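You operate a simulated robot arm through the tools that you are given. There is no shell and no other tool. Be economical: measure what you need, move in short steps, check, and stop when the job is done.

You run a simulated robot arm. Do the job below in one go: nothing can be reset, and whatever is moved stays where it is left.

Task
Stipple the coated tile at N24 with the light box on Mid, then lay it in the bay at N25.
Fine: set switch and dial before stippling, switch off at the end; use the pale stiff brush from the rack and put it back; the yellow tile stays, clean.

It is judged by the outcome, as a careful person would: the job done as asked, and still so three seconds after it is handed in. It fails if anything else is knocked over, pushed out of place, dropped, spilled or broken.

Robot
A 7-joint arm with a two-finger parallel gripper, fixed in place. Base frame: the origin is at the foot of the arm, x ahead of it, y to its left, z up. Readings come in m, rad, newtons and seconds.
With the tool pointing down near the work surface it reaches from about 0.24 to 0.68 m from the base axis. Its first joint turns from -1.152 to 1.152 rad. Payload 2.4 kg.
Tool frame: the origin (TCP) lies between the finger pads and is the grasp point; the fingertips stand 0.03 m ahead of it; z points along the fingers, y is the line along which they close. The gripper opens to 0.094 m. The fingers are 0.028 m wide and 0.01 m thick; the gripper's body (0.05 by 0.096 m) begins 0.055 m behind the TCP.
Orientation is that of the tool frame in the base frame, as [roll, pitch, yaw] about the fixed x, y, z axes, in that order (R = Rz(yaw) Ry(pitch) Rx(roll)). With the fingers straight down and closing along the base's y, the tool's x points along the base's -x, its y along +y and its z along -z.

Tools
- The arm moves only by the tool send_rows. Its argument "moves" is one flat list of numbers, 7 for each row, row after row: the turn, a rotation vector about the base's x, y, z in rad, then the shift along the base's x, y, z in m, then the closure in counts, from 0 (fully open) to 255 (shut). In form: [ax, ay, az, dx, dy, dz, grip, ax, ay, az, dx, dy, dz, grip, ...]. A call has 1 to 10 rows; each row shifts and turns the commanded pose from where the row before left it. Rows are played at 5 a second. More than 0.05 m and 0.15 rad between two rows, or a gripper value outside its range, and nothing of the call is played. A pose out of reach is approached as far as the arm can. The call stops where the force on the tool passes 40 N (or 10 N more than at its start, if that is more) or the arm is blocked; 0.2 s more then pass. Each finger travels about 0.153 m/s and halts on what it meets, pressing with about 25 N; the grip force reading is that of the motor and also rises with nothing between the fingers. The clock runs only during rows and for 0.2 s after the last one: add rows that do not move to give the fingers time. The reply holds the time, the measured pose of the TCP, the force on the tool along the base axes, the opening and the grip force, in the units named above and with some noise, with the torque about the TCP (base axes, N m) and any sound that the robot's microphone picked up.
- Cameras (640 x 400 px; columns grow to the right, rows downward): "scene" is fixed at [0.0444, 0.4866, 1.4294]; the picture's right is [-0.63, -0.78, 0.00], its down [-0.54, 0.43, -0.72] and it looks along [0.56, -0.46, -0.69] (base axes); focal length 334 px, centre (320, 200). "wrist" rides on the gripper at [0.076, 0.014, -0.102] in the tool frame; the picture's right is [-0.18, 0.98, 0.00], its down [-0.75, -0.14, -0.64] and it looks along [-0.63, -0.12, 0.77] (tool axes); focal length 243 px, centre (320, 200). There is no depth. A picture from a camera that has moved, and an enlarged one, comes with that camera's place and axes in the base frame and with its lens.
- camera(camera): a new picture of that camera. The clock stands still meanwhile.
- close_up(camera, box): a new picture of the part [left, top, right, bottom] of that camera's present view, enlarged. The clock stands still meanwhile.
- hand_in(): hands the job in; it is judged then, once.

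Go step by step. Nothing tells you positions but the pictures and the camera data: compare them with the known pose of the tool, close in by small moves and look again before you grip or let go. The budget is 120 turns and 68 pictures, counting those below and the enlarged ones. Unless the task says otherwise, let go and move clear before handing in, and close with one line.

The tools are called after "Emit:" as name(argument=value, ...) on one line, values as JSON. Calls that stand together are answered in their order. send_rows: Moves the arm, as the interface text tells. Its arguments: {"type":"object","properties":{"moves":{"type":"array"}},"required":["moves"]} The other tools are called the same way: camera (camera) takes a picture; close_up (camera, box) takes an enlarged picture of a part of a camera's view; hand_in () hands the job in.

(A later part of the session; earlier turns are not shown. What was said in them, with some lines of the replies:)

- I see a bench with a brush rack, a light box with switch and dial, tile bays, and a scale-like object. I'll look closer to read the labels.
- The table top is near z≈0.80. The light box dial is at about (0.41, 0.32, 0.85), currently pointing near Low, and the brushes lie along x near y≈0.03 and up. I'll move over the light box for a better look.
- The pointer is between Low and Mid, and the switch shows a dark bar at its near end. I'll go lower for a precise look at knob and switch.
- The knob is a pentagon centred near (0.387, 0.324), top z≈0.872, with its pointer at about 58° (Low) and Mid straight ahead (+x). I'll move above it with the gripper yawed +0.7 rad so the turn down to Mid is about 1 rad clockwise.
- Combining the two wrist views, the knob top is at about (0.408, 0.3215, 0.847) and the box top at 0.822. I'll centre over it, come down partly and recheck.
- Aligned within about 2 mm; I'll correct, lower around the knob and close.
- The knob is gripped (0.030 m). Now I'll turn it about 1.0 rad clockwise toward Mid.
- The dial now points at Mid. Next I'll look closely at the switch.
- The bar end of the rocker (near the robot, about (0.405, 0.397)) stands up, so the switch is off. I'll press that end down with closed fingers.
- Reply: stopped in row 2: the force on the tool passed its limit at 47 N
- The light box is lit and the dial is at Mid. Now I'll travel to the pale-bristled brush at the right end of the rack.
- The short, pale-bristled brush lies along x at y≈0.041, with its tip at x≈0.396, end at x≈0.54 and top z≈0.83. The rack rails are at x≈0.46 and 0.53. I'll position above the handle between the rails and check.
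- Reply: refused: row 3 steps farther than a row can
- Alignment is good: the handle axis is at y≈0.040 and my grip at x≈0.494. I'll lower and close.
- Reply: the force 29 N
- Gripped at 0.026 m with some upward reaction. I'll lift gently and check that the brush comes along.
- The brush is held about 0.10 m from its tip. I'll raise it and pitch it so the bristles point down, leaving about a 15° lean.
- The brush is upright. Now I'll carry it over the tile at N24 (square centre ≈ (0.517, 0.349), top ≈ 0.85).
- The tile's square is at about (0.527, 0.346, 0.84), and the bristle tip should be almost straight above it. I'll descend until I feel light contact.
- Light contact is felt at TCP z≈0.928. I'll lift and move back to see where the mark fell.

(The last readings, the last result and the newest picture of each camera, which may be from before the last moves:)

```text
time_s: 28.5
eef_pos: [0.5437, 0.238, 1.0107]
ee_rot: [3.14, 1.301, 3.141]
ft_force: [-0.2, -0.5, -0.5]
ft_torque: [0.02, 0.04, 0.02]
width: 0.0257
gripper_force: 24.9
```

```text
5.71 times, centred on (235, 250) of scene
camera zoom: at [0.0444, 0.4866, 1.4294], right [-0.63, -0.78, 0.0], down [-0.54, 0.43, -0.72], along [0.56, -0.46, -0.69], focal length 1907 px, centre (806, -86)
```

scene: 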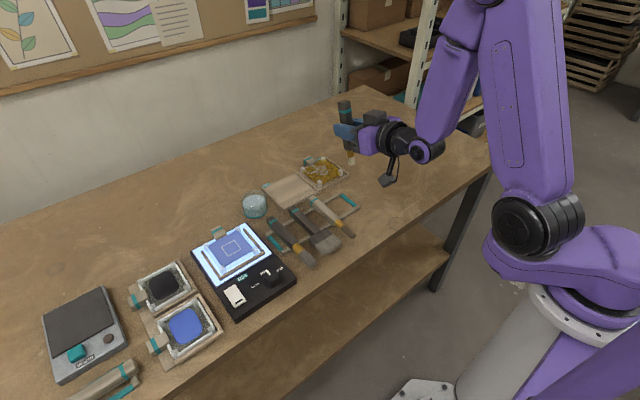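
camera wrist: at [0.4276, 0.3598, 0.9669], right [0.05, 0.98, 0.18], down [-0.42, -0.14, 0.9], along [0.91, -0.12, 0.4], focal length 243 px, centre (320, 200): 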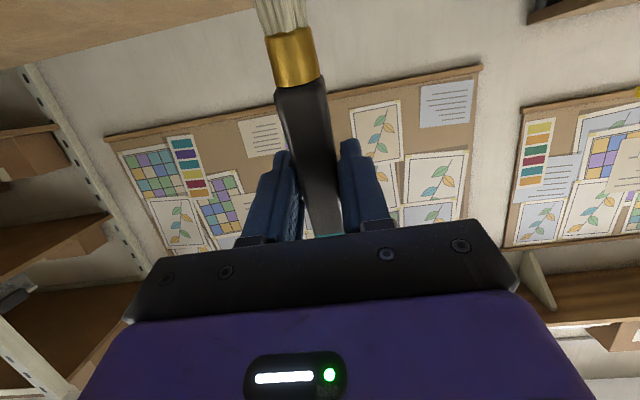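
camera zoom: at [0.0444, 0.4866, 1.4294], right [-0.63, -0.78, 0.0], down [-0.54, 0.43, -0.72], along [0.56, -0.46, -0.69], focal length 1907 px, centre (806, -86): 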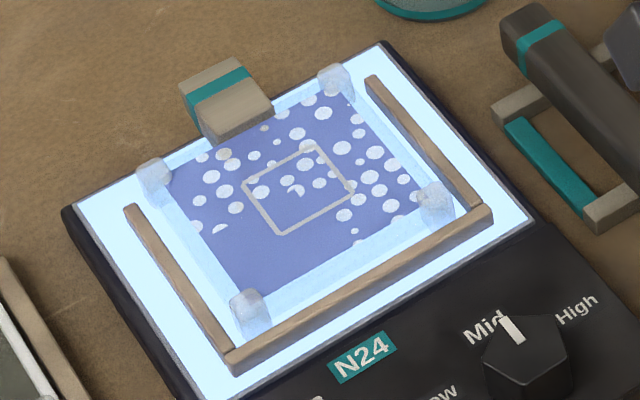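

One dab gave a spread of dots, but the near (−x) side of the square is still bare. I'll dab a few more times, shifted toward the near side.

Emit:
send_rows(moves=[0, 0, 0, 0, 0.045, 0, 255, 0, 0, 0, 0, 0.045, -0.01, 255, 0, 0, 0, -0.014, 0.02, -0.04, 255, 0, 0, 0, 0, 0, -0.022, 255, 0, 0, 0, 0, 0, -0.008, 255, 0, 0, 0, 0, 0, 0, 255, 0, 0, 0, 0, 0, 0.012, 255, 0, 0, 0, 0, 0, 0, 255])

Emit:
send_rows(moves=[0, 0, 0, -0.002, 0.01, -0.004, 255, 0, 0, 0, 0, 0, -0.008, 255, 0, 0, 0, 0, 0, 0, 255, 0, 0, 0, 0, 0, 0.03, 255, 0, 0, 0, 0, -0.03, 0.03, 255, 0, 0, 0, 0, -0.045, 0.02, 255, 0, 0, 0, 0, -0.045, 0, 255, 0, 0, 0, 0, 0, 0, 255])

Emit:
close_up(camera="scene", box=[190, 215, 280, 285])

```text
time_s: 30.3
eef_pos: [0.5314, 0.3475, 0.9396]
ee_rot: [-3.139, 1.301, -3.14]
ft_force: [0.7, -0.4, -1.1]
ft_torque: [-0.02, 0.01, 0.0]
width: 0.0259
gripper_force: 25.3
```

```text
time_s: 32.1
eef_pos: [0.529, 0.238, 1.0073]
ee_rot: [3.14, 1.301, 3.14]
ft_force: [-0.2, 0.4, -1.0]
ft_torque: [-0.03, 0.01, -0.06]
width: 0.0259
gripper_force: 25.0
```

```text
5.71 times, centred on (235, 250) of scene
camera zoom: at [0.0444, 0.4866, 1.4294], right [-0.63, -0.78, 0.0], down [-0.54, 0.43, -0.72], along [0.56, -0.46, -0.69], focal length 1907 px, centre (806, -86)
```

zoom: 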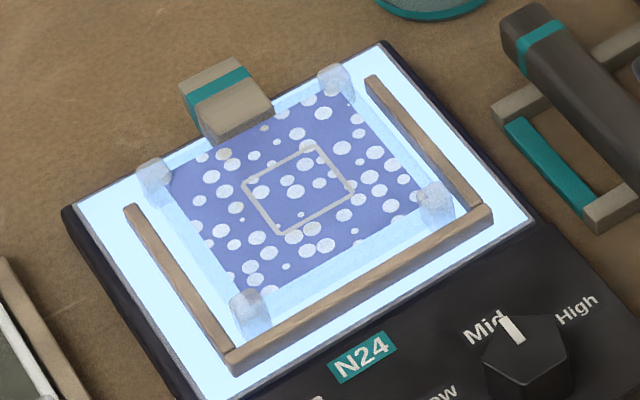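

The stipple now covers the whole tile. I'll return the brush: go back over its slot and rotate it level.

Emit:
send_rows(moves=[0, 0, 0, -0.007, -0.04, 0.01, 255, 0, 0, 0, -0.007, -0.04, 0.01, 255, 0, 0, 0, -0.007, -0.04, 0.01, 255, 0, 0, 0, -0.007, -0.04, 0.007, 255, 0, 0, 0, -0.0065, -0.038, 0, 255, 0, 0, 0, 0, 0, 0, 255])

Emit:
send_rows(moves=[0, 0.13, 0, 0, 0, 0, 255, 0, 0.13, 0, 0, 0, 0, 255, 0, 0.13, 0, 0, 0, 0, 255, 0, 0.13, 0, 0, 0, 0, 255, 0, 0.13, 0, 0, 0, 0, 255, 0, 0.13, 0, 0, 0, 0, 255, 0, 0.13, 0, 0, 0, 0, 255, 0, 0.13, 0, 0, 0, 0, 255, 0, 0.13, 0, 0, 0, 0, 255, 0, 0.13, 0, 0, 0, 0, 255])

Emit:
send_rows(moves=[0, 0, 0, 0, 0, -0.045, 255, 0, 0, 0, 0, 0, -0.045, 255, 0, 0, 0, 0, 0, -0.045, 255, 0, 0, 0, 0, 0, -0.025, 255, 0, 0, 0, 0, 0, 0, 255, 0, 0, 0, 0, 0, 0, 255])

Emit:
camera(camera="wrist")

Emit:
close_up(camera="scene", box=[270, 130, 400, 240])

```text
time_s: 33.5
eef_pos: [0.4933, 0.0387, 1.0461]
ee_rot: [-3.141, 1.301, -3.141]
ft_force: [-0.4, -0.3, -0.8]
ft_torque: [0.0, 0.03, 0.02]
width: 0.0257
gripper_force: 25.0
```

```text
time_s: 35.7
eef_pos: [0.4962, 0.0376, 1.0439]
ee_rot: [-3.134, 0.667, -3.141]
ft_force: [1.3, 0.4, -0.1]
ft_torque: [-0.05, 0.0, 0.0]
width: 0.0261
gripper_force: 24.7
out of reach, approached as far as the arm can: row 6, 7, 8, 9, 10
```

```text
time_s: 37.1
eef_pos: [0.4955, 0.0402, 0.8825]
ee_rot: [-3.134, 0.666, -3.141]
ft_force: [-0.9, 1.3, -1.0]
ft_torque: [-0.01, -0.04, -0.05]
width: 0.0258
gripper_force: 25.3
```

```text
24 pictures are left
camera wrist: at [0.3713, 0.0549, 0.9177], right [0.15, 0.98, 0.11], down [0.19, -0.14, 0.97], along [0.97, -0.12, -0.21], focal length 243 px, centre (320, 200)
```

wrist: 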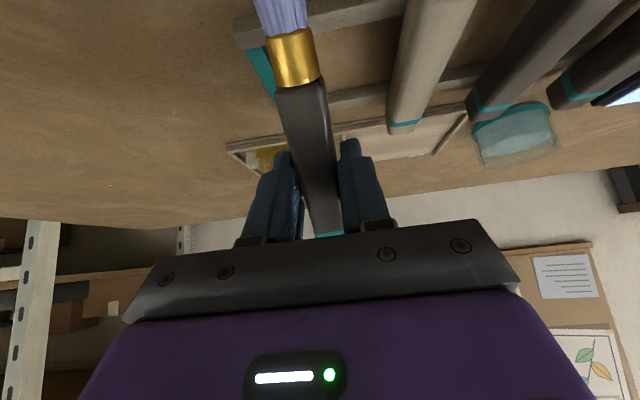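

```text
3.64 times, centred on (335, 185) of scene
camera zoom: at [0.0444, 0.4866, 1.4294], right [-0.63, -0.78, 0.0], down [-0.54, 0.43, -0.72], along [0.56, -0.46, -0.69], focal length 1214 px, centre (266, 254)
```

zoom: 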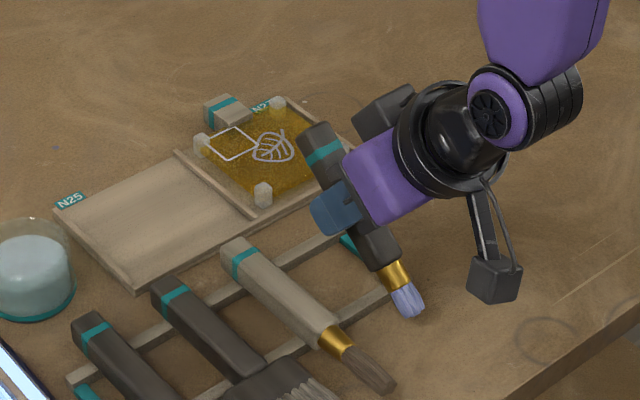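

The rotation back was only partly done (pitch 0.666) because of reach at that height. Nothing was touched. I'll raise a little and complete it here.

Emit:
send_rows(moves=[0, 0, 0, 0, 0, 0.04, 255, 0, 0.13, 0, 0, 0, 0, 255, 0, 0.13, 0, 0, 0, 0, 255, 0, 0, 0, 0, 0, 0, 255])

```text
time_s: 38.1
eef_pos: [0.4946, 0.0385, 0.9238]
ee_rot: [-3.134, 0.407, -3.139]
ft_force: [-0.6, 0.8, -1.4]
ft_torque: [0.01, 0.0, 0.01]
width: 0.0258
gripper_force: 25.0
```

Emit:
send_rows(moves=[0, 0.13, 0, 0, 0, 0, 255, 0, 0.13, 0, 0, 0, 0, 255, 0, 0.13, 0, 0, 0, 0, 255, 0, 0.017, 0, 0, 0, 0, 255, 0, 0, 0, 0, 0, 0, 255])

Emit:
camera(camera="wrist")

Emit:
close_up(camera="scene", box=[270, 130, 400, 240])

```text
time_s: 39.3
eef_pos: [0.5014, 0.0457, 0.9244]
ee_rot: [3.13, 0.055, 3.14]
ft_force: [-0.9, -0.3, -0.3]
ft_torque: [-0.01, -0.02, -0.02]
width: 0.0261
gripper_force: 24.7
out of reach, approached as far as the arm can: row 1
```

```text
22 pictures are left
camera wrist: at [0.4192, 0.0578, 1.0244], right [0.18, 0.98, 0.02], down [0.72, -0.15, 0.68], along [0.67, -0.11, -0.73], focal length 243 px, centre (320, 200)
```

wrist: 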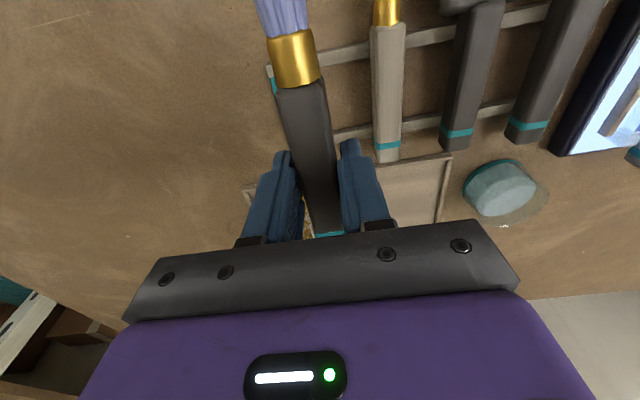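

```text
3.64 times, centred on (335, 185) of scene
camera zoom: at [0.0444, 0.4866, 1.4294], right [-0.63, -0.78, 0.0], down [-0.54, 0.43, -0.72], along [0.56, -0.46, -0.69], focal length 1214 px, centre (266, 254)
```

zoom: 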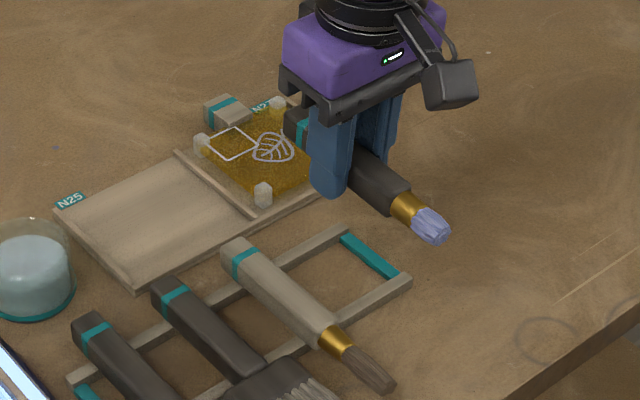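

Nearly level; I'll correct the small pose offsets and lower toward the slot.

Emit:
send_rows(moves=[-0.0116, 0.055, 0, -0.0065, -0.0055, 0, 255, 0, 0, 0, 0, 0, 0, 255, 0, 0, 0, 0, 0, -0.03, 255, 0, 0, 0, 0, 0, 0, 255])

```text
time_s: 40.3
eef_pos: [0.4935, 0.0384, 0.8937]
ee_rot: [-3.141, -0.002, 3.141]
ft_force: [-0.1, -0.7, -0.5]
ft_torque: [0.0, 0.01, -0.01]
width: 0.0257
gripper_force: 25.1
```

Emit:
send_rows(moves=[0, 0, 0, 0.001, 0.0015, -0.03, 255, 0, 0, 0, 0, 0, -0.02, 255, 0, 0, 0, 0, 0, -0.006, 255, 0, 0, 0, 0, 0, 0, 255])

Emit:
camera(camera="wrist")

```text
time_s: 41.3
eef_pos: [0.4928, 0.041, 0.8385]
ee_rot: [-3.14, -0.003, -3.14]
ft_force: [-0.7, 0.0, -0.1]
ft_torque: [0.0, -0.01, -0.02]
width: 0.026
gripper_force: 24.6
```

```text
20 pictures are left
camera wrist: at [0.4166, 0.0546, 0.9425], right [0.18, 0.98, 0.0], down [0.75, -0.14, 0.64], along [0.63, -0.12, -0.77], focal length 243 px, centre (320, 200)
```

wrist: 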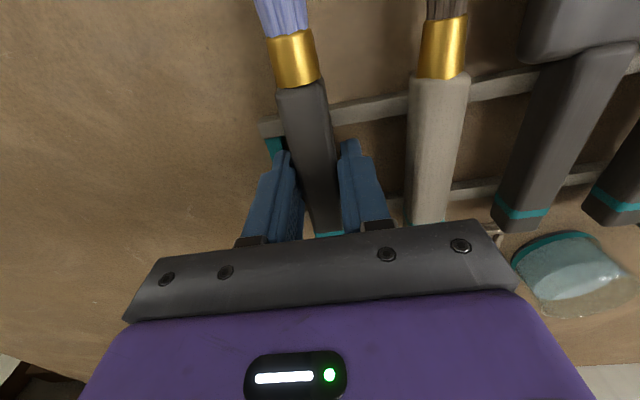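

Emit:
send_rows(moves=[0, 0, 0, 0, 0, -0.003, 255, 0, 0, 0, 0, 0, -0.002, 255, 0, 0, 0, 0, 0, 0, 255])

```text
time_s: 42.1
eef_pos: [0.4957, 0.0404, 0.8333]
ee_rot: [3.142, -0.001, -3.14]
ft_force: [-0.8, -0.4, -1.4]
ft_torque: [0.0, -0.03, 0.02]
width: 0.0258
gripper_force: 24.9
```

Emit:
send_rows(moves=[0, 0, 0, 0, 0, -0.0015, 255, 0, 0, 0, 0, 0, -0.0015, 255, 0, 0, 0, 0, 0, 0, 255])

```text
time_s: 42.9
eef_pos: [0.4936, 0.0417, 0.831]
ee_rot: [-3.141, -0.002, -3.139]
ft_force: [-5.6, 1.8, 19.3]
ft_torque: [-0.02, 0.05, 0.02]
width: 0.0258
gripper_force: 25.1
```

It is resting on the rails, so I'll open slowly and rise.

Emit:
send_rows(moves=[0, 0, 0, 0, 0, 0.001, 180, 0, 0, 0, 0, 0, 0, 145, 0, 0, 0, 0, 0, 0, 145, 0, 0, 0, 0, 0, 0.02, 145, 0, 0, 0, 0, 0, 0.04, 145, 0, 0, 0, -0.01, 0.02, 0.04, 145, 0, 0, 0, -0.02, 0.04, 0.01, 145, 0, 0, 0, 0, 0, 0, 145])

Emit:
camera(camera="wrist")

Emit:
close_up(camera="scene", box=[200, 140, 400, 270])

```text
time_s: 44.7
eef_pos: [0.4643, 0.0992, 0.9397]
ee_rot: [3.14, -0.002, -3.14]
ft_force: [0.5, 0.7, -1.2]
ft_torque: [0.02, 0.0, 0.01]
width: 0.0406
gripper_force: 0.1
```

```text
19 pictures are left
camera wrist: at [0.3881, 0.1131, 1.0433], right [0.18, 0.98, 0.0], down [0.75, -0.14, 0.64], along [0.63, -0.12, -0.77], focal length 243 px, centre (320, 200)
```

wrist: 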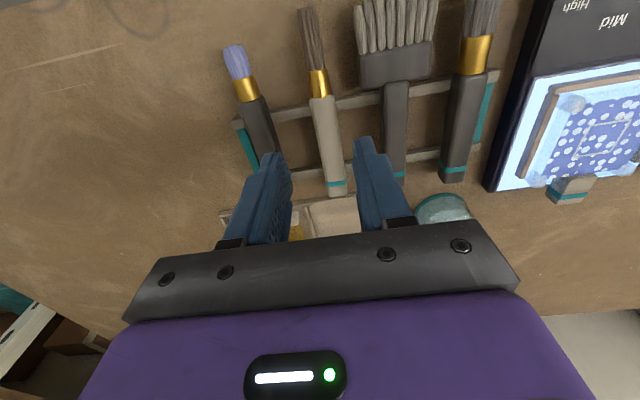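

```text
3.08 times, centred on (300, 205) of scene
camera zoom: at [0.0444, 0.4866, 1.4294], right [-0.63, -0.78, 0.0], down [-0.54, 0.43, -0.72], along [0.56, -0.46, -0.69], focal length 1027 px, centre (382, 185)
```

zoom: 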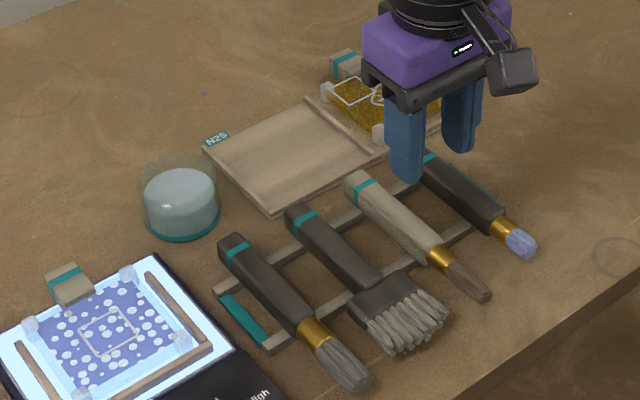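

The brush is back in the rack. Now the tile: its tab is on the far side at about (0.587, 0.345, 0.84). I'll move over there for a precise look.

Emit:
send_rows(moves=[0, 0, 0, 0, 0.03, 0.03, 145, 0, 0, 0, 0.005, 0.045, 0, 145, 0, 0, 0, 0.005, 0.045, 0, 145, 0, 0, 0, 0.005, 0.045, 0, 145, 0, 0, 0, 0, 0.045, 0, 110, 0, 0, 0, 0, 0.035, 0, 110, 0, 0, 0, 0, 0, 0, 110])

Emit:
close_up(camera="wrist", box=[200, 80, 440, 230])

```text
time_s: 46.3
eef_pos: [0.4802, 0.3491, 0.9713]
ee_rot: [-3.141, -0.001, -3.141]
ft_force: [0.0, -0.4, 0.4]
ft_torque: [0.02, -0.01, 0.0]
width: 0.0535
gripper_force: 0.0
```

```text
2.67 times, centred on (320, 155) of wrist
camera zoom: at [0.4029, 0.3627, 1.076], right [0.18, 0.98, 0.0], down [0.75, -0.14, 0.64], along [0.63, -0.12, -0.77], focal length 647 px, centre (320, 320)
```

zoom: 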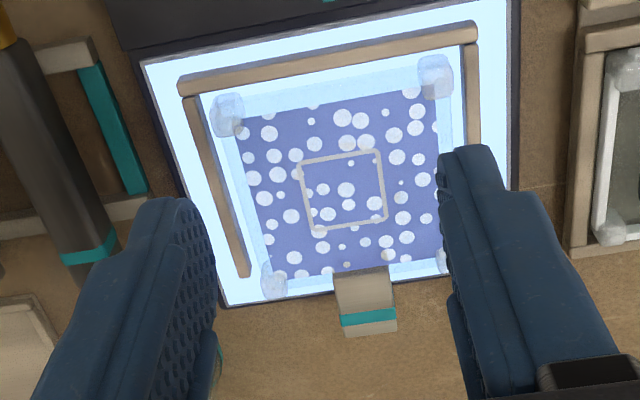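

I now have the tab at x≈0.571–0.604, y≈0.349, about 0.027 wide and just above the box plate. I'll tilt the tool outward (~0.44 rad) for reach and narrow the opening to 0.040 before approaching.

Emit:
send_rows(moves=[0, -0.145, 0, 0.01, 0, 0, 146, 0, -0.145, 0, 0.02, 0, 0, 146, 0, -0.145, 0, 0.03, 0, 0, 146, 0, 0, 0, 0.043, 0, 0, 146, 0, 0, 0, 0, 0, -0.045, 146, 0, 0, 0, 0, 0, -0.02, 146, 0, 0, 0, 0, 0, 0, 146])

Emit:
camera(camera="wrist")

Emit:
close_up(camera="scene", box=[180, 190, 300, 290])

```text
time_s: 47.9
eef_pos: [0.5846, 0.3475, 0.9068]
ee_rot: [3.141, 0.434, -3.141]
ft_force: [0.5, 0.0, 0.3]
ft_torque: [-0.02, -0.04, -0.02]
width: 0.0403
gripper_force: 0.2
```

```text
16 pictures are left
camera wrist: at [0.4717, 0.3607, 0.9689], right [0.17, 0.98, 0.08], down [0.41, -0.14, 0.9], along [0.9, -0.12, -0.43], focal length 243 px, centre (320, 200)
```

wrist: 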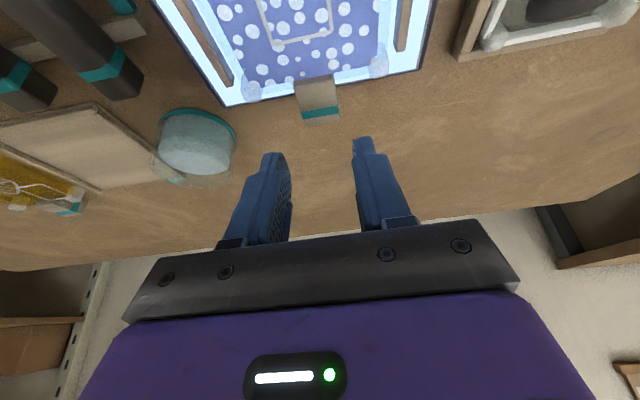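

```text
4.00 times, centred on (240, 240) of scene
camera zoom: at [0.0444, 0.4866, 1.4294], right [-0.63, -0.78, 0.0], down [-0.54, 0.43, -0.72], along [0.56, -0.46, -0.69], focal length 1335 px, centre (640, 40)
```

zoom: 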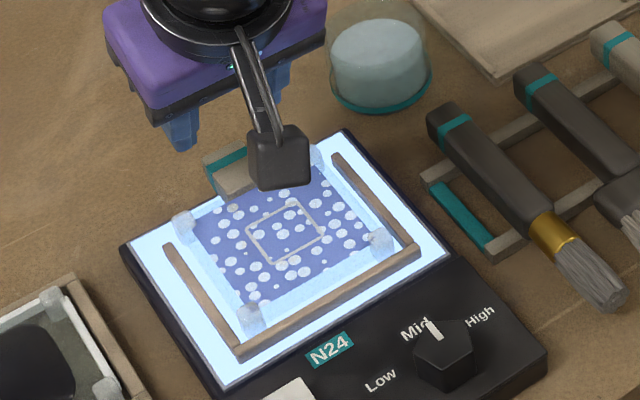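

Alignment looks good. I'll lower onto the tab and close.

Emit:
send_rows(moves=[0, 0, 0, 0, 0.001, -0.025, 146, 0, 0, 0, 0, 0, -0.015, 146, 0, 0, 0, 0, 0, -0.005, 146, 0, 0, 0, 0, 0, 0, 146])

Emit:
camera(camera="wrist")

```text
time_s: 48.9
eef_pos: [0.5846, 0.3477, 0.8614]
ee_rot: [3.14, 0.435, -3.14]
ft_force: [-0.6, -0.2, 0.1]
ft_torque: [0.02, 0.0, 0.03]
width: 0.0398
gripper_force: 0.0
```

```text
14 pictures are left
camera wrist: at [0.4719, 0.3621, 0.9231], right [0.17, 0.98, 0.08], down [0.41, -0.14, 0.9], along [0.9, -0.12, -0.43], focal length 243 px, centre (320, 200)
```

wrist: 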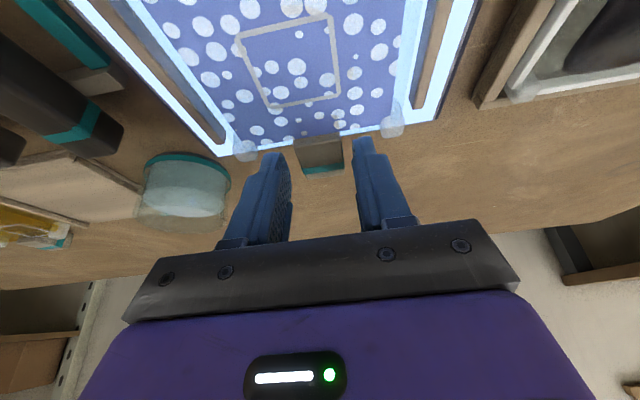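

Emit:
send_rows(moves=[0, 0, 0, 0, 0, 0, 170, 0, 0, 0, 0, 0, 0, 200, 0, 0, 0, 0, 0, 0, 255, 0, 0, 0, 0, 0, 0, 255])

```text
time_s: 49.9
eef_pos: [0.5845, 0.3482, 0.8626]
ee_rot: [3.141, 0.434, 3.142]
ft_force: [0.9, 0.2, 0.7]
ft_torque: [0.09, 0.05, -0.05]
width: 0.0254
gripper_force: 24.7
```

Gripped at 0.025 m. I'll lift straight up gently and check.

Emit:
send_rows(moves=[0, 0, 0, 0, 0, 0.006, 255, 0, 0, 0, 0, 0, 0.012, 255, 0, 0, 0, 0, 0, 0.025, 255, 0, 0, 0, 0, 0, 0.03, 255, 0, 0, 0, 0, 0, 0, 255])

Emit:
camera(camera="scene")

```text
time_s: 51.1
eef_pos: [0.5834, 0.3481, 0.9342]
ee_rot: [3.141, 0.435, -3.141]
ft_force: [-0.7, 0.5, -2.3]
ft_torque: [0.02, -0.04, 0.01]
width: 0.0252
gripper_force: 25.0
```

```text
13 pictures are left
```

scene: 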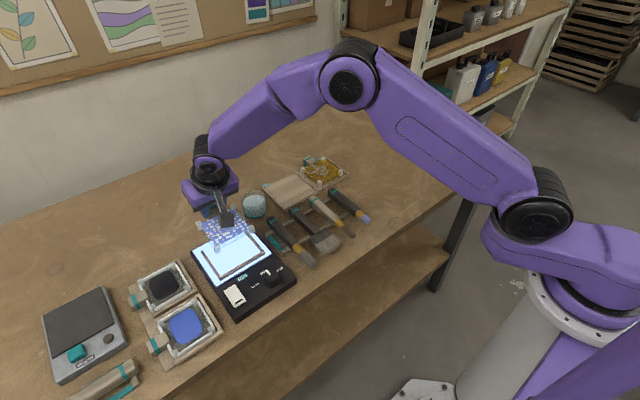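

The tile is held level. I'll raise it to clear the jar and carry it over bay N25 (bay centre ≈ (0.639, 0.110)).

Emit:
send_rows(moves=[0, 0, 0, 0, 0, 0.04, 255, 0, 0, 0, 0.015, -0.0395, 0, 255, 0, 0, 0, 0.015, -0.0395, 0, 255, 0, 0, 0, 0.015, -0.0395, 0, 255, 0, 0, 0, 0.018, -0.0395, 0, 255, 0, 0, 0, 0.02, -0.0395, 0, 255, 0, 0, 0, 0.02, -0.0395, 0, 255, 0, 0, 0, 0, 0, -0.02, 255, 0, 0, 0, 0, 0, 0, 255])

Emit:
close_up(camera="scene", box=[230, 120, 370, 240])

Emit:
camera(camera="wrist")

```text
time_s: 53.1
eef_pos: [0.6868, 0.1146, 0.9552]
ee_rot: [3.141, 0.436, 3.142]
ft_force: [0.1, 0.2, -0.3]
ft_torque: [-0.01, -0.03, 0.02]
width: 0.0246
gripper_force: 24.8
```

```text
3.33 times, centred on (300, 180) of scene
camera zoom: at [0.0444, 0.4866, 1.4294], right [-0.63, -0.78, 0.0], down [-0.54, 0.43, -0.72], along [0.56, -0.46, -0.69], focal length 1112 px, centre (387, 267)
```

zoom: 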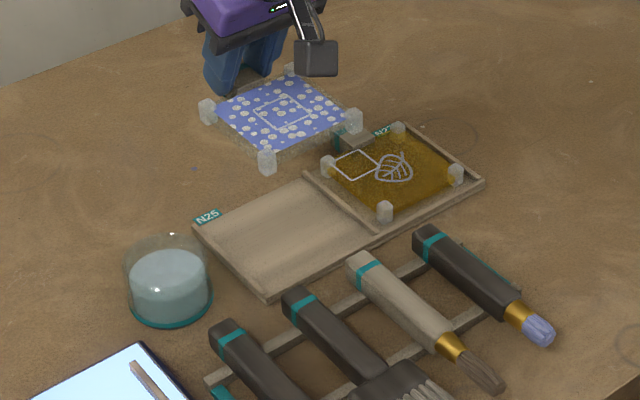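

```text
11 pictures are left
camera wrist: at [0.5741, 0.1268, 1.0178], right [0.17, 0.98, 0.08], down [0.41, -0.14, 0.9], along [0.9, -0.12, -0.43], focal length 243 px, centre (320, 200)
```

wrist: 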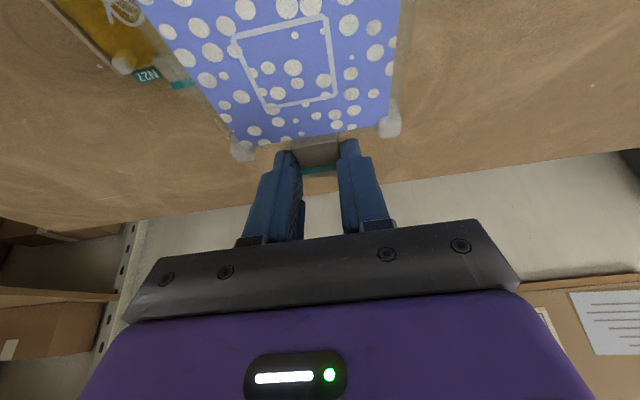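

The tile is right above N25, and comparing pixels with the yellow tile's seating suggests the offset is only a few mm. I'll lower most of the way and compare again.

Emit:
send_rows(moves=[0, 0, 0, 0, 0, -0.03, 255, 0, 0, 0, 0, 0, -0.03, 255, 0, 0, 0, 0, 0, -0.018, 255, 0, 0, 0, 0, 0, 0, 255])

Emit:
close_up(camera="scene", box=[240, 140, 360, 230])

```text
time_s: 54.1
eef_pos: [0.686, 0.1115, 0.8758]
ee_rot: [-3.141, 0.435, -3.139]
ft_force: [-0.2, -1.0, -0.6]
ft_torque: [-0.01, -0.02, 0.0]
width: 0.0253
gripper_force: 25.9
```

```text
4.44 times, centred on (300, 185) of scene
camera zoom: at [0.0444, 0.4866, 1.4294], right [-0.63, -0.78, 0.0], down [-0.54, 0.43, -0.72], along [0.56, -0.46, -0.69], focal length 1483 px, centre (409, 267)
```

zoom: 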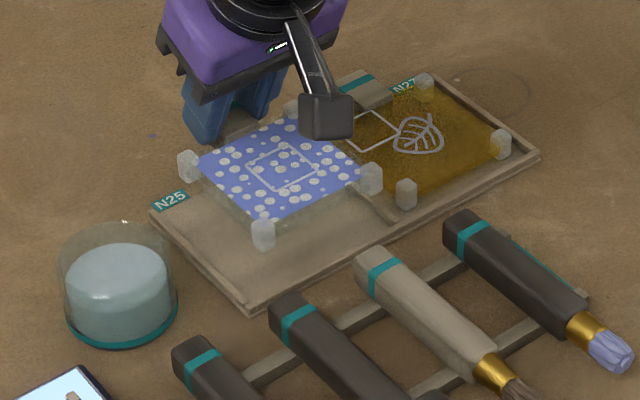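

Emit:
send_rows(moves=[0, 0, 0, 0.001, 0.003, 0, 255, 0, 0, 0, 0, 0, -0.012, 255, 0, 0, 0, 0, 0, -0.004, 255, 0, 0, 0, 0, 0, 0, 255])

Emit:
close_up(camera="scene", box=[255, 145, 355, 225])

```text
time_s: 55.1
eef_pos: [0.6867, 0.1137, 0.859]
ee_rot: [-3.141, 0.436, -3.141]
ft_force: [-0.4, -0.5, 0.1]
ft_torque: [0.0, -0.03, 0.03]
width: 0.0252
gripper_force: 25.0
```

```text
5.00 times, centred on (305, 185) of scene
camera zoom: at [0.0444, 0.4866, 1.4294], right [-0.63, -0.78, 0.0], down [-0.54, 0.43, -0.72], along [0.56, -0.46, -0.69], focal length 1669 px, centre (395, 275)
```

zoom: 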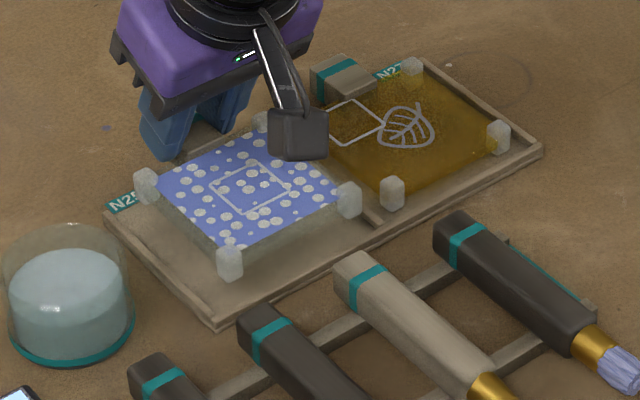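

Comparing with the yellow tile, I'll nudge +4 mm in x and +2 mm in y, lower slightly, and look closely again.

Emit:
send_rows(moves=[0, 0, 0, 0.004, 0.002, 0, 255, 0, 0, 0, 0, 0, -0.005, 255, 0, 0, 0, 0, 0, 0, 255])

Emit:
close_up(camera="scene", box=[260, 155, 340, 215])

```text
time_s: 55.9
eef_pos: [0.6907, 0.116, 0.8554]
ee_rot: [-3.141, 0.435, -3.139]
ft_force: [0.5, -0.2, -1.6]
ft_torque: [-0.01, -0.05, 0.01]
width: 0.0252
gripper_force: 25.3
```

```text
6.67 times, centred on (300, 185) of scene
camera zoom: at [0.0444, 0.4866, 1.4294], right [-0.63, -0.78, 0.0], down [-0.54, 0.43, -0.72], along [0.56, -0.46, -0.69], focal length 2225 px, centre (453, 300)
```

zoom: 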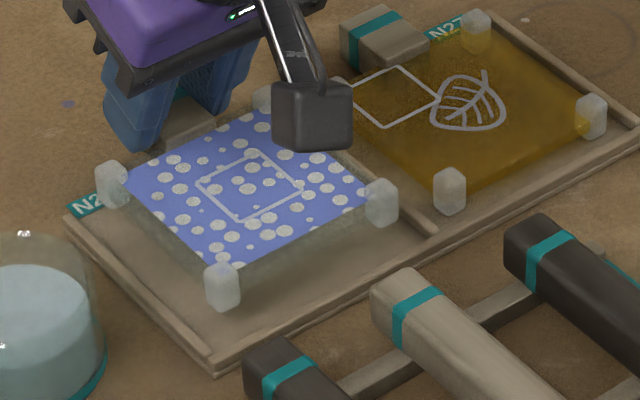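

It now matches the yellow tile's seating margins on all visible sides. I'll lower in small steps until it touches down.

Emit:
send_rows(moves=[0, 0, 0, 0, 0, -0.004, 255, 0, 0, 0, 0, 0, -0.003, 255, 0, 0, 0, 0, 0, 0, 255])

Emit:
send_rows(moves=[0, 0, 0, 0, 0, -0.002, 255, 0, 0, 0, 0, 0, 0, 255])

```text
time_s: 56.7
eef_pos: [0.6921, 0.1155, 0.8475]
ee_rot: [-3.141, 0.435, -3.14]
ft_force: [-0.5, -1.0, -0.9]
ft_torque: [0.01, -0.02, 0.0]
width: 0.0252
gripper_force: 25.3
```

```text
time_s: 57.3
eef_pos: [0.692, 0.1161, 0.8458]
ee_rot: [-3.141, 0.433, -3.14]
ft_force: [-1.1, -0.2, -1.4]
ft_torque: [-0.02, 0.04, 0.01]
width: 0.0253
gripper_force: 24.5
```

Emit:
send_rows(moves=[0, 0, 0, 0, 0, -0.002, 255, 0, 0, 0, 0, 0, 0, 255])

Emit:
send_rows(moves=[0, 0, 0, 0, 0, -0.0015, 255, 0, 0, 0, 0, 0, 0, 255])

```text
time_s: 57.9
eef_pos: [0.6911, 0.115, 0.8445]
ee_rot: [-3.141, 0.435, -3.14]
ft_force: [-0.8, -0.4, 1.1]
ft_torque: [0.01, 0.15, 0.02]
width: 0.0253
gripper_force: 24.6
```

```text
time_s: 58.5
eef_pos: [0.6911, 0.1158, 0.843]
ee_rot: [-3.14, 0.438, -3.14]
ft_force: [1.6, -1.7, 5.4]
ft_torque: [-0.01, 0.63, 0.04]
width: 0.0254
gripper_force: 25.2
```

Emit:
close_up(camera="scene", box=[260, 155, 340, 215])

```text
6.67 times, centred on (300, 185) of scene
camera zoom: at [0.0443, 0.4866, 1.4294], right [-0.63, -0.78, 0.0], down [-0.54, 0.43, -0.72], along [0.56, -0.46, -0.69], focal length 2225 px, centre (453, 300)
```

zoom: 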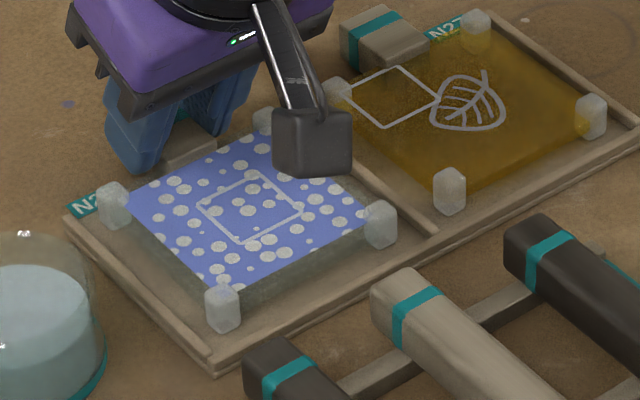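

The tile sits flat inside the bay. I'll release gently and rise.

Emit:
send_rows(moves=[0, 0, 0, 0, 0, 0.0005, 200, 0, 0, 0, 0, 0, 0, 150, 0, 0, 0, 0, 0, 0, 146, 0, 0, 0, 0, 0, 0, 146, 0, 0, 0, 0, 0, 0.02, 146, 0, 0, 0, 0, 0, 0.04, 146, 0, 0, 0, 0, 0, 0.045, 146, 0, 0.145, 0, -0.04, 0.01, 0, 146, 0, 0.145, 0, -0.04, 0.02, 0, 146, 0, 0.145, 0, -0.04, 0.02, 0, 146])

Emit:
close_up(camera="scene", box=[240, 140, 370, 230])

```text
time_s: 60.7
eef_pos: [0.5714, 0.165, 0.9474]
ee_rot: [-3.141, -0.004, -3.14]
ft_force: [0.2, -0.5, 0.6]
ft_torque: [0.03, -0.03, -0.04]
width: 0.0401
gripper_force: 0.0
```

```text
4.44 times, centred on (305, 185) of scene
camera zoom: at [0.0444, 0.4866, 1.4294], right [-0.63, -0.78, 0.0], down [-0.54, 0.43, -0.72], along [0.56, -0.46, -0.69], focal length 1483 px, centre (387, 267)
```

zoom: 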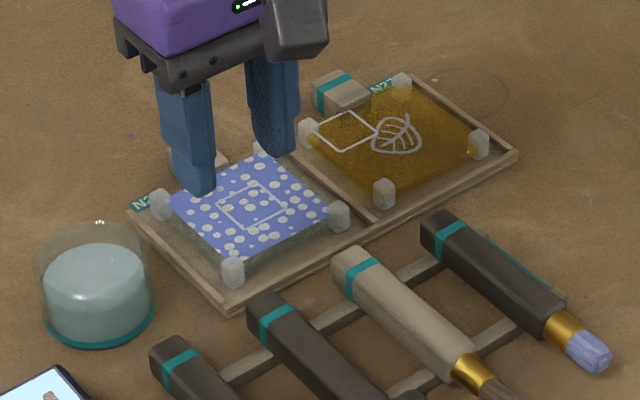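

The tile rests in N25 and the arm is clear. Now I'll go to the switch and press its far half to turn the light off.

Emit:
send_rows(moves=[0, 0, 0, -0.0215, 0.0387, 0.005, 146, 0, 0, 0, -0.0215, 0.0387, 0, 200, 0, 0, 0, -0.0215, 0.0387, 0, 255, 0, 0, 0, -0.0215, 0.0387, 0, 255, 0, 0, 0, -0.0215, 0.0387, 0, 255, 0, 0, 0, -0.0215, 0.0387, 0, 255, 0, 0, 0, 0, 0, -0.045, 255, 0, 0, 0, 0, 0, -0.02, 255, 0, 0, 0, 0, 0, 0, 255])

Emit:
camera(camera="wrist")

```text
time_s: 62.7
eef_pos: [0.4414, 0.3962, 0.8884]
ee_rot: [3.139, 0.0, -3.139]
ft_force: [-0.7, -0.1, 0.5]
ft_torque: [0.04, 0.0, 0.02]
width: 0.0002
gripper_force: 25.0
```

```text
5 pictures are left
camera wrist: at [0.3656, 0.4107, 0.9913], right [0.18, 0.98, 0.0], down [0.75, -0.14, 0.64], along [0.63, -0.12, -0.77], focal length 243 px, centre (320, 200)
```

wrist: 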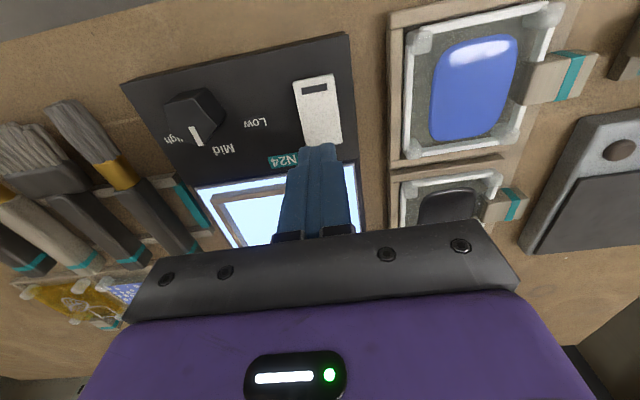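

Emit:
send_rows(moves=[0, 0, 0, -0.003, 0.0015, -0.015, 255, 0, 0, 0, 0, 0, -0.006, 255, 0, 0, 0, 0, 0, -0.004, 255, 0, 0, 0, 0, 0, -0.003, 255, 0, 0, 0, 0, 0, -0.003, 255, 0, 0, 0, 0, 0, 0, 255])

```text
time_s: 63.8
eef_pos: [0.4409, 0.4017, 0.8622]
ee_rot: [3.138, 0.001, -3.139]
ft_force: [-0.2, -2.0, 4.0]
ft_torque: [-0.06, 0.07, 0.01]
width: 0.0
gripper_force: 25.4
stopped in row 5: the force on the tool passed its limit at 46 N (the readings are from after the stop); the commanded pose is now the measured one
```

Emit:
send_rows(moves=[0, 0, 0, 0, 0, 0.03, 255, 0, 0, 0, -0.02, -0.02, 0.04, 255, 0, 0, 0, -0.03, -0.02, 0.03, 255, 0, 0, 0, -0.04, -0.02, 0.01, 255, 0, 0, 0, 0, -0.03, 0.03, 255, 0, 0, 0, 0, 0, 0, 255])

Emit:
camera(camera="scene")

```text
time_s: 65.2
eef_pos: [0.3502, 0.3099, 1.0043]
ee_rot: [3.138, 0.002, 3.141]
ft_force: [0.3, 0.2, -0.6]
ft_torque: [0.01, 0.0, 0.0]
width: 0.0
gripper_force: 24.9
```

```text
4 pictures are left
```

scene: 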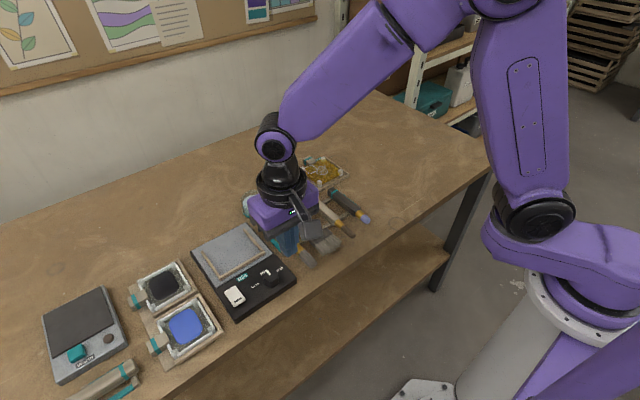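

The light box is off. I'll back the arm away and take one last check.

Emit:
send_rows(moves=[0, 0, 0, 0, 0, 0.04, 200, 0, 0, 0, -0.02, 0, 0.04, 100, 0, 0, 0, -0.02, 0, 0.03, 50, 0, 0, 0, -0.02, 0, 0.02, 50, 0, 0, 0, 0, 0, 0, 50])

Emit:
close_up(camera="scene", box=[180, 140, 390, 320])

```text
time_s: 66.4
eef_pos: [0.2884, 0.3127, 1.1325]
ee_rot: [3.138, 0.002, -3.141]
ft_force: [0.6, -0.2, -0.1]
ft_torque: [0.0, -0.03, -0.02]
width: 0.0756
gripper_force: 0.0
```

```text
2.22 times, centred on (285, 230) of scene
camera zoom: at [0.0444, 0.4866, 1.4294], right [-0.63, -0.78, 0.0], down [-0.54, 0.43, -0.72], along [0.56, -0.46, -0.69], focal length 742 px, centre (398, 133)
```

zoom: 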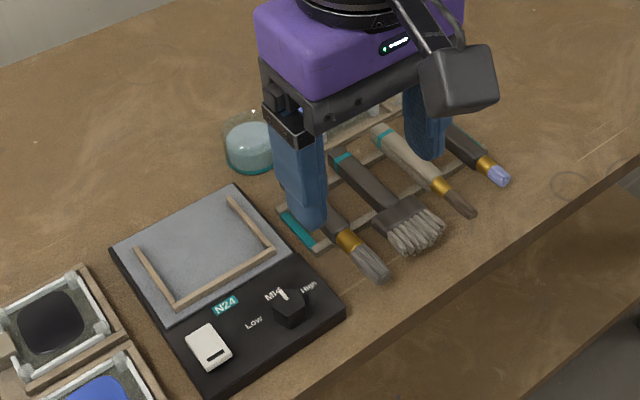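

Everything is in its place: the light is off, the dial is at Mid, the brush is racked and the tile is in N25. I'm handing in.

Emit:
hand_in()

```text
The job is handed in.
```

The tile from N24 is stippled under the Mid light and lies in bay N25. The switch is off, the pale stiff brush is back in the rack, and the yellow tile was not touched.
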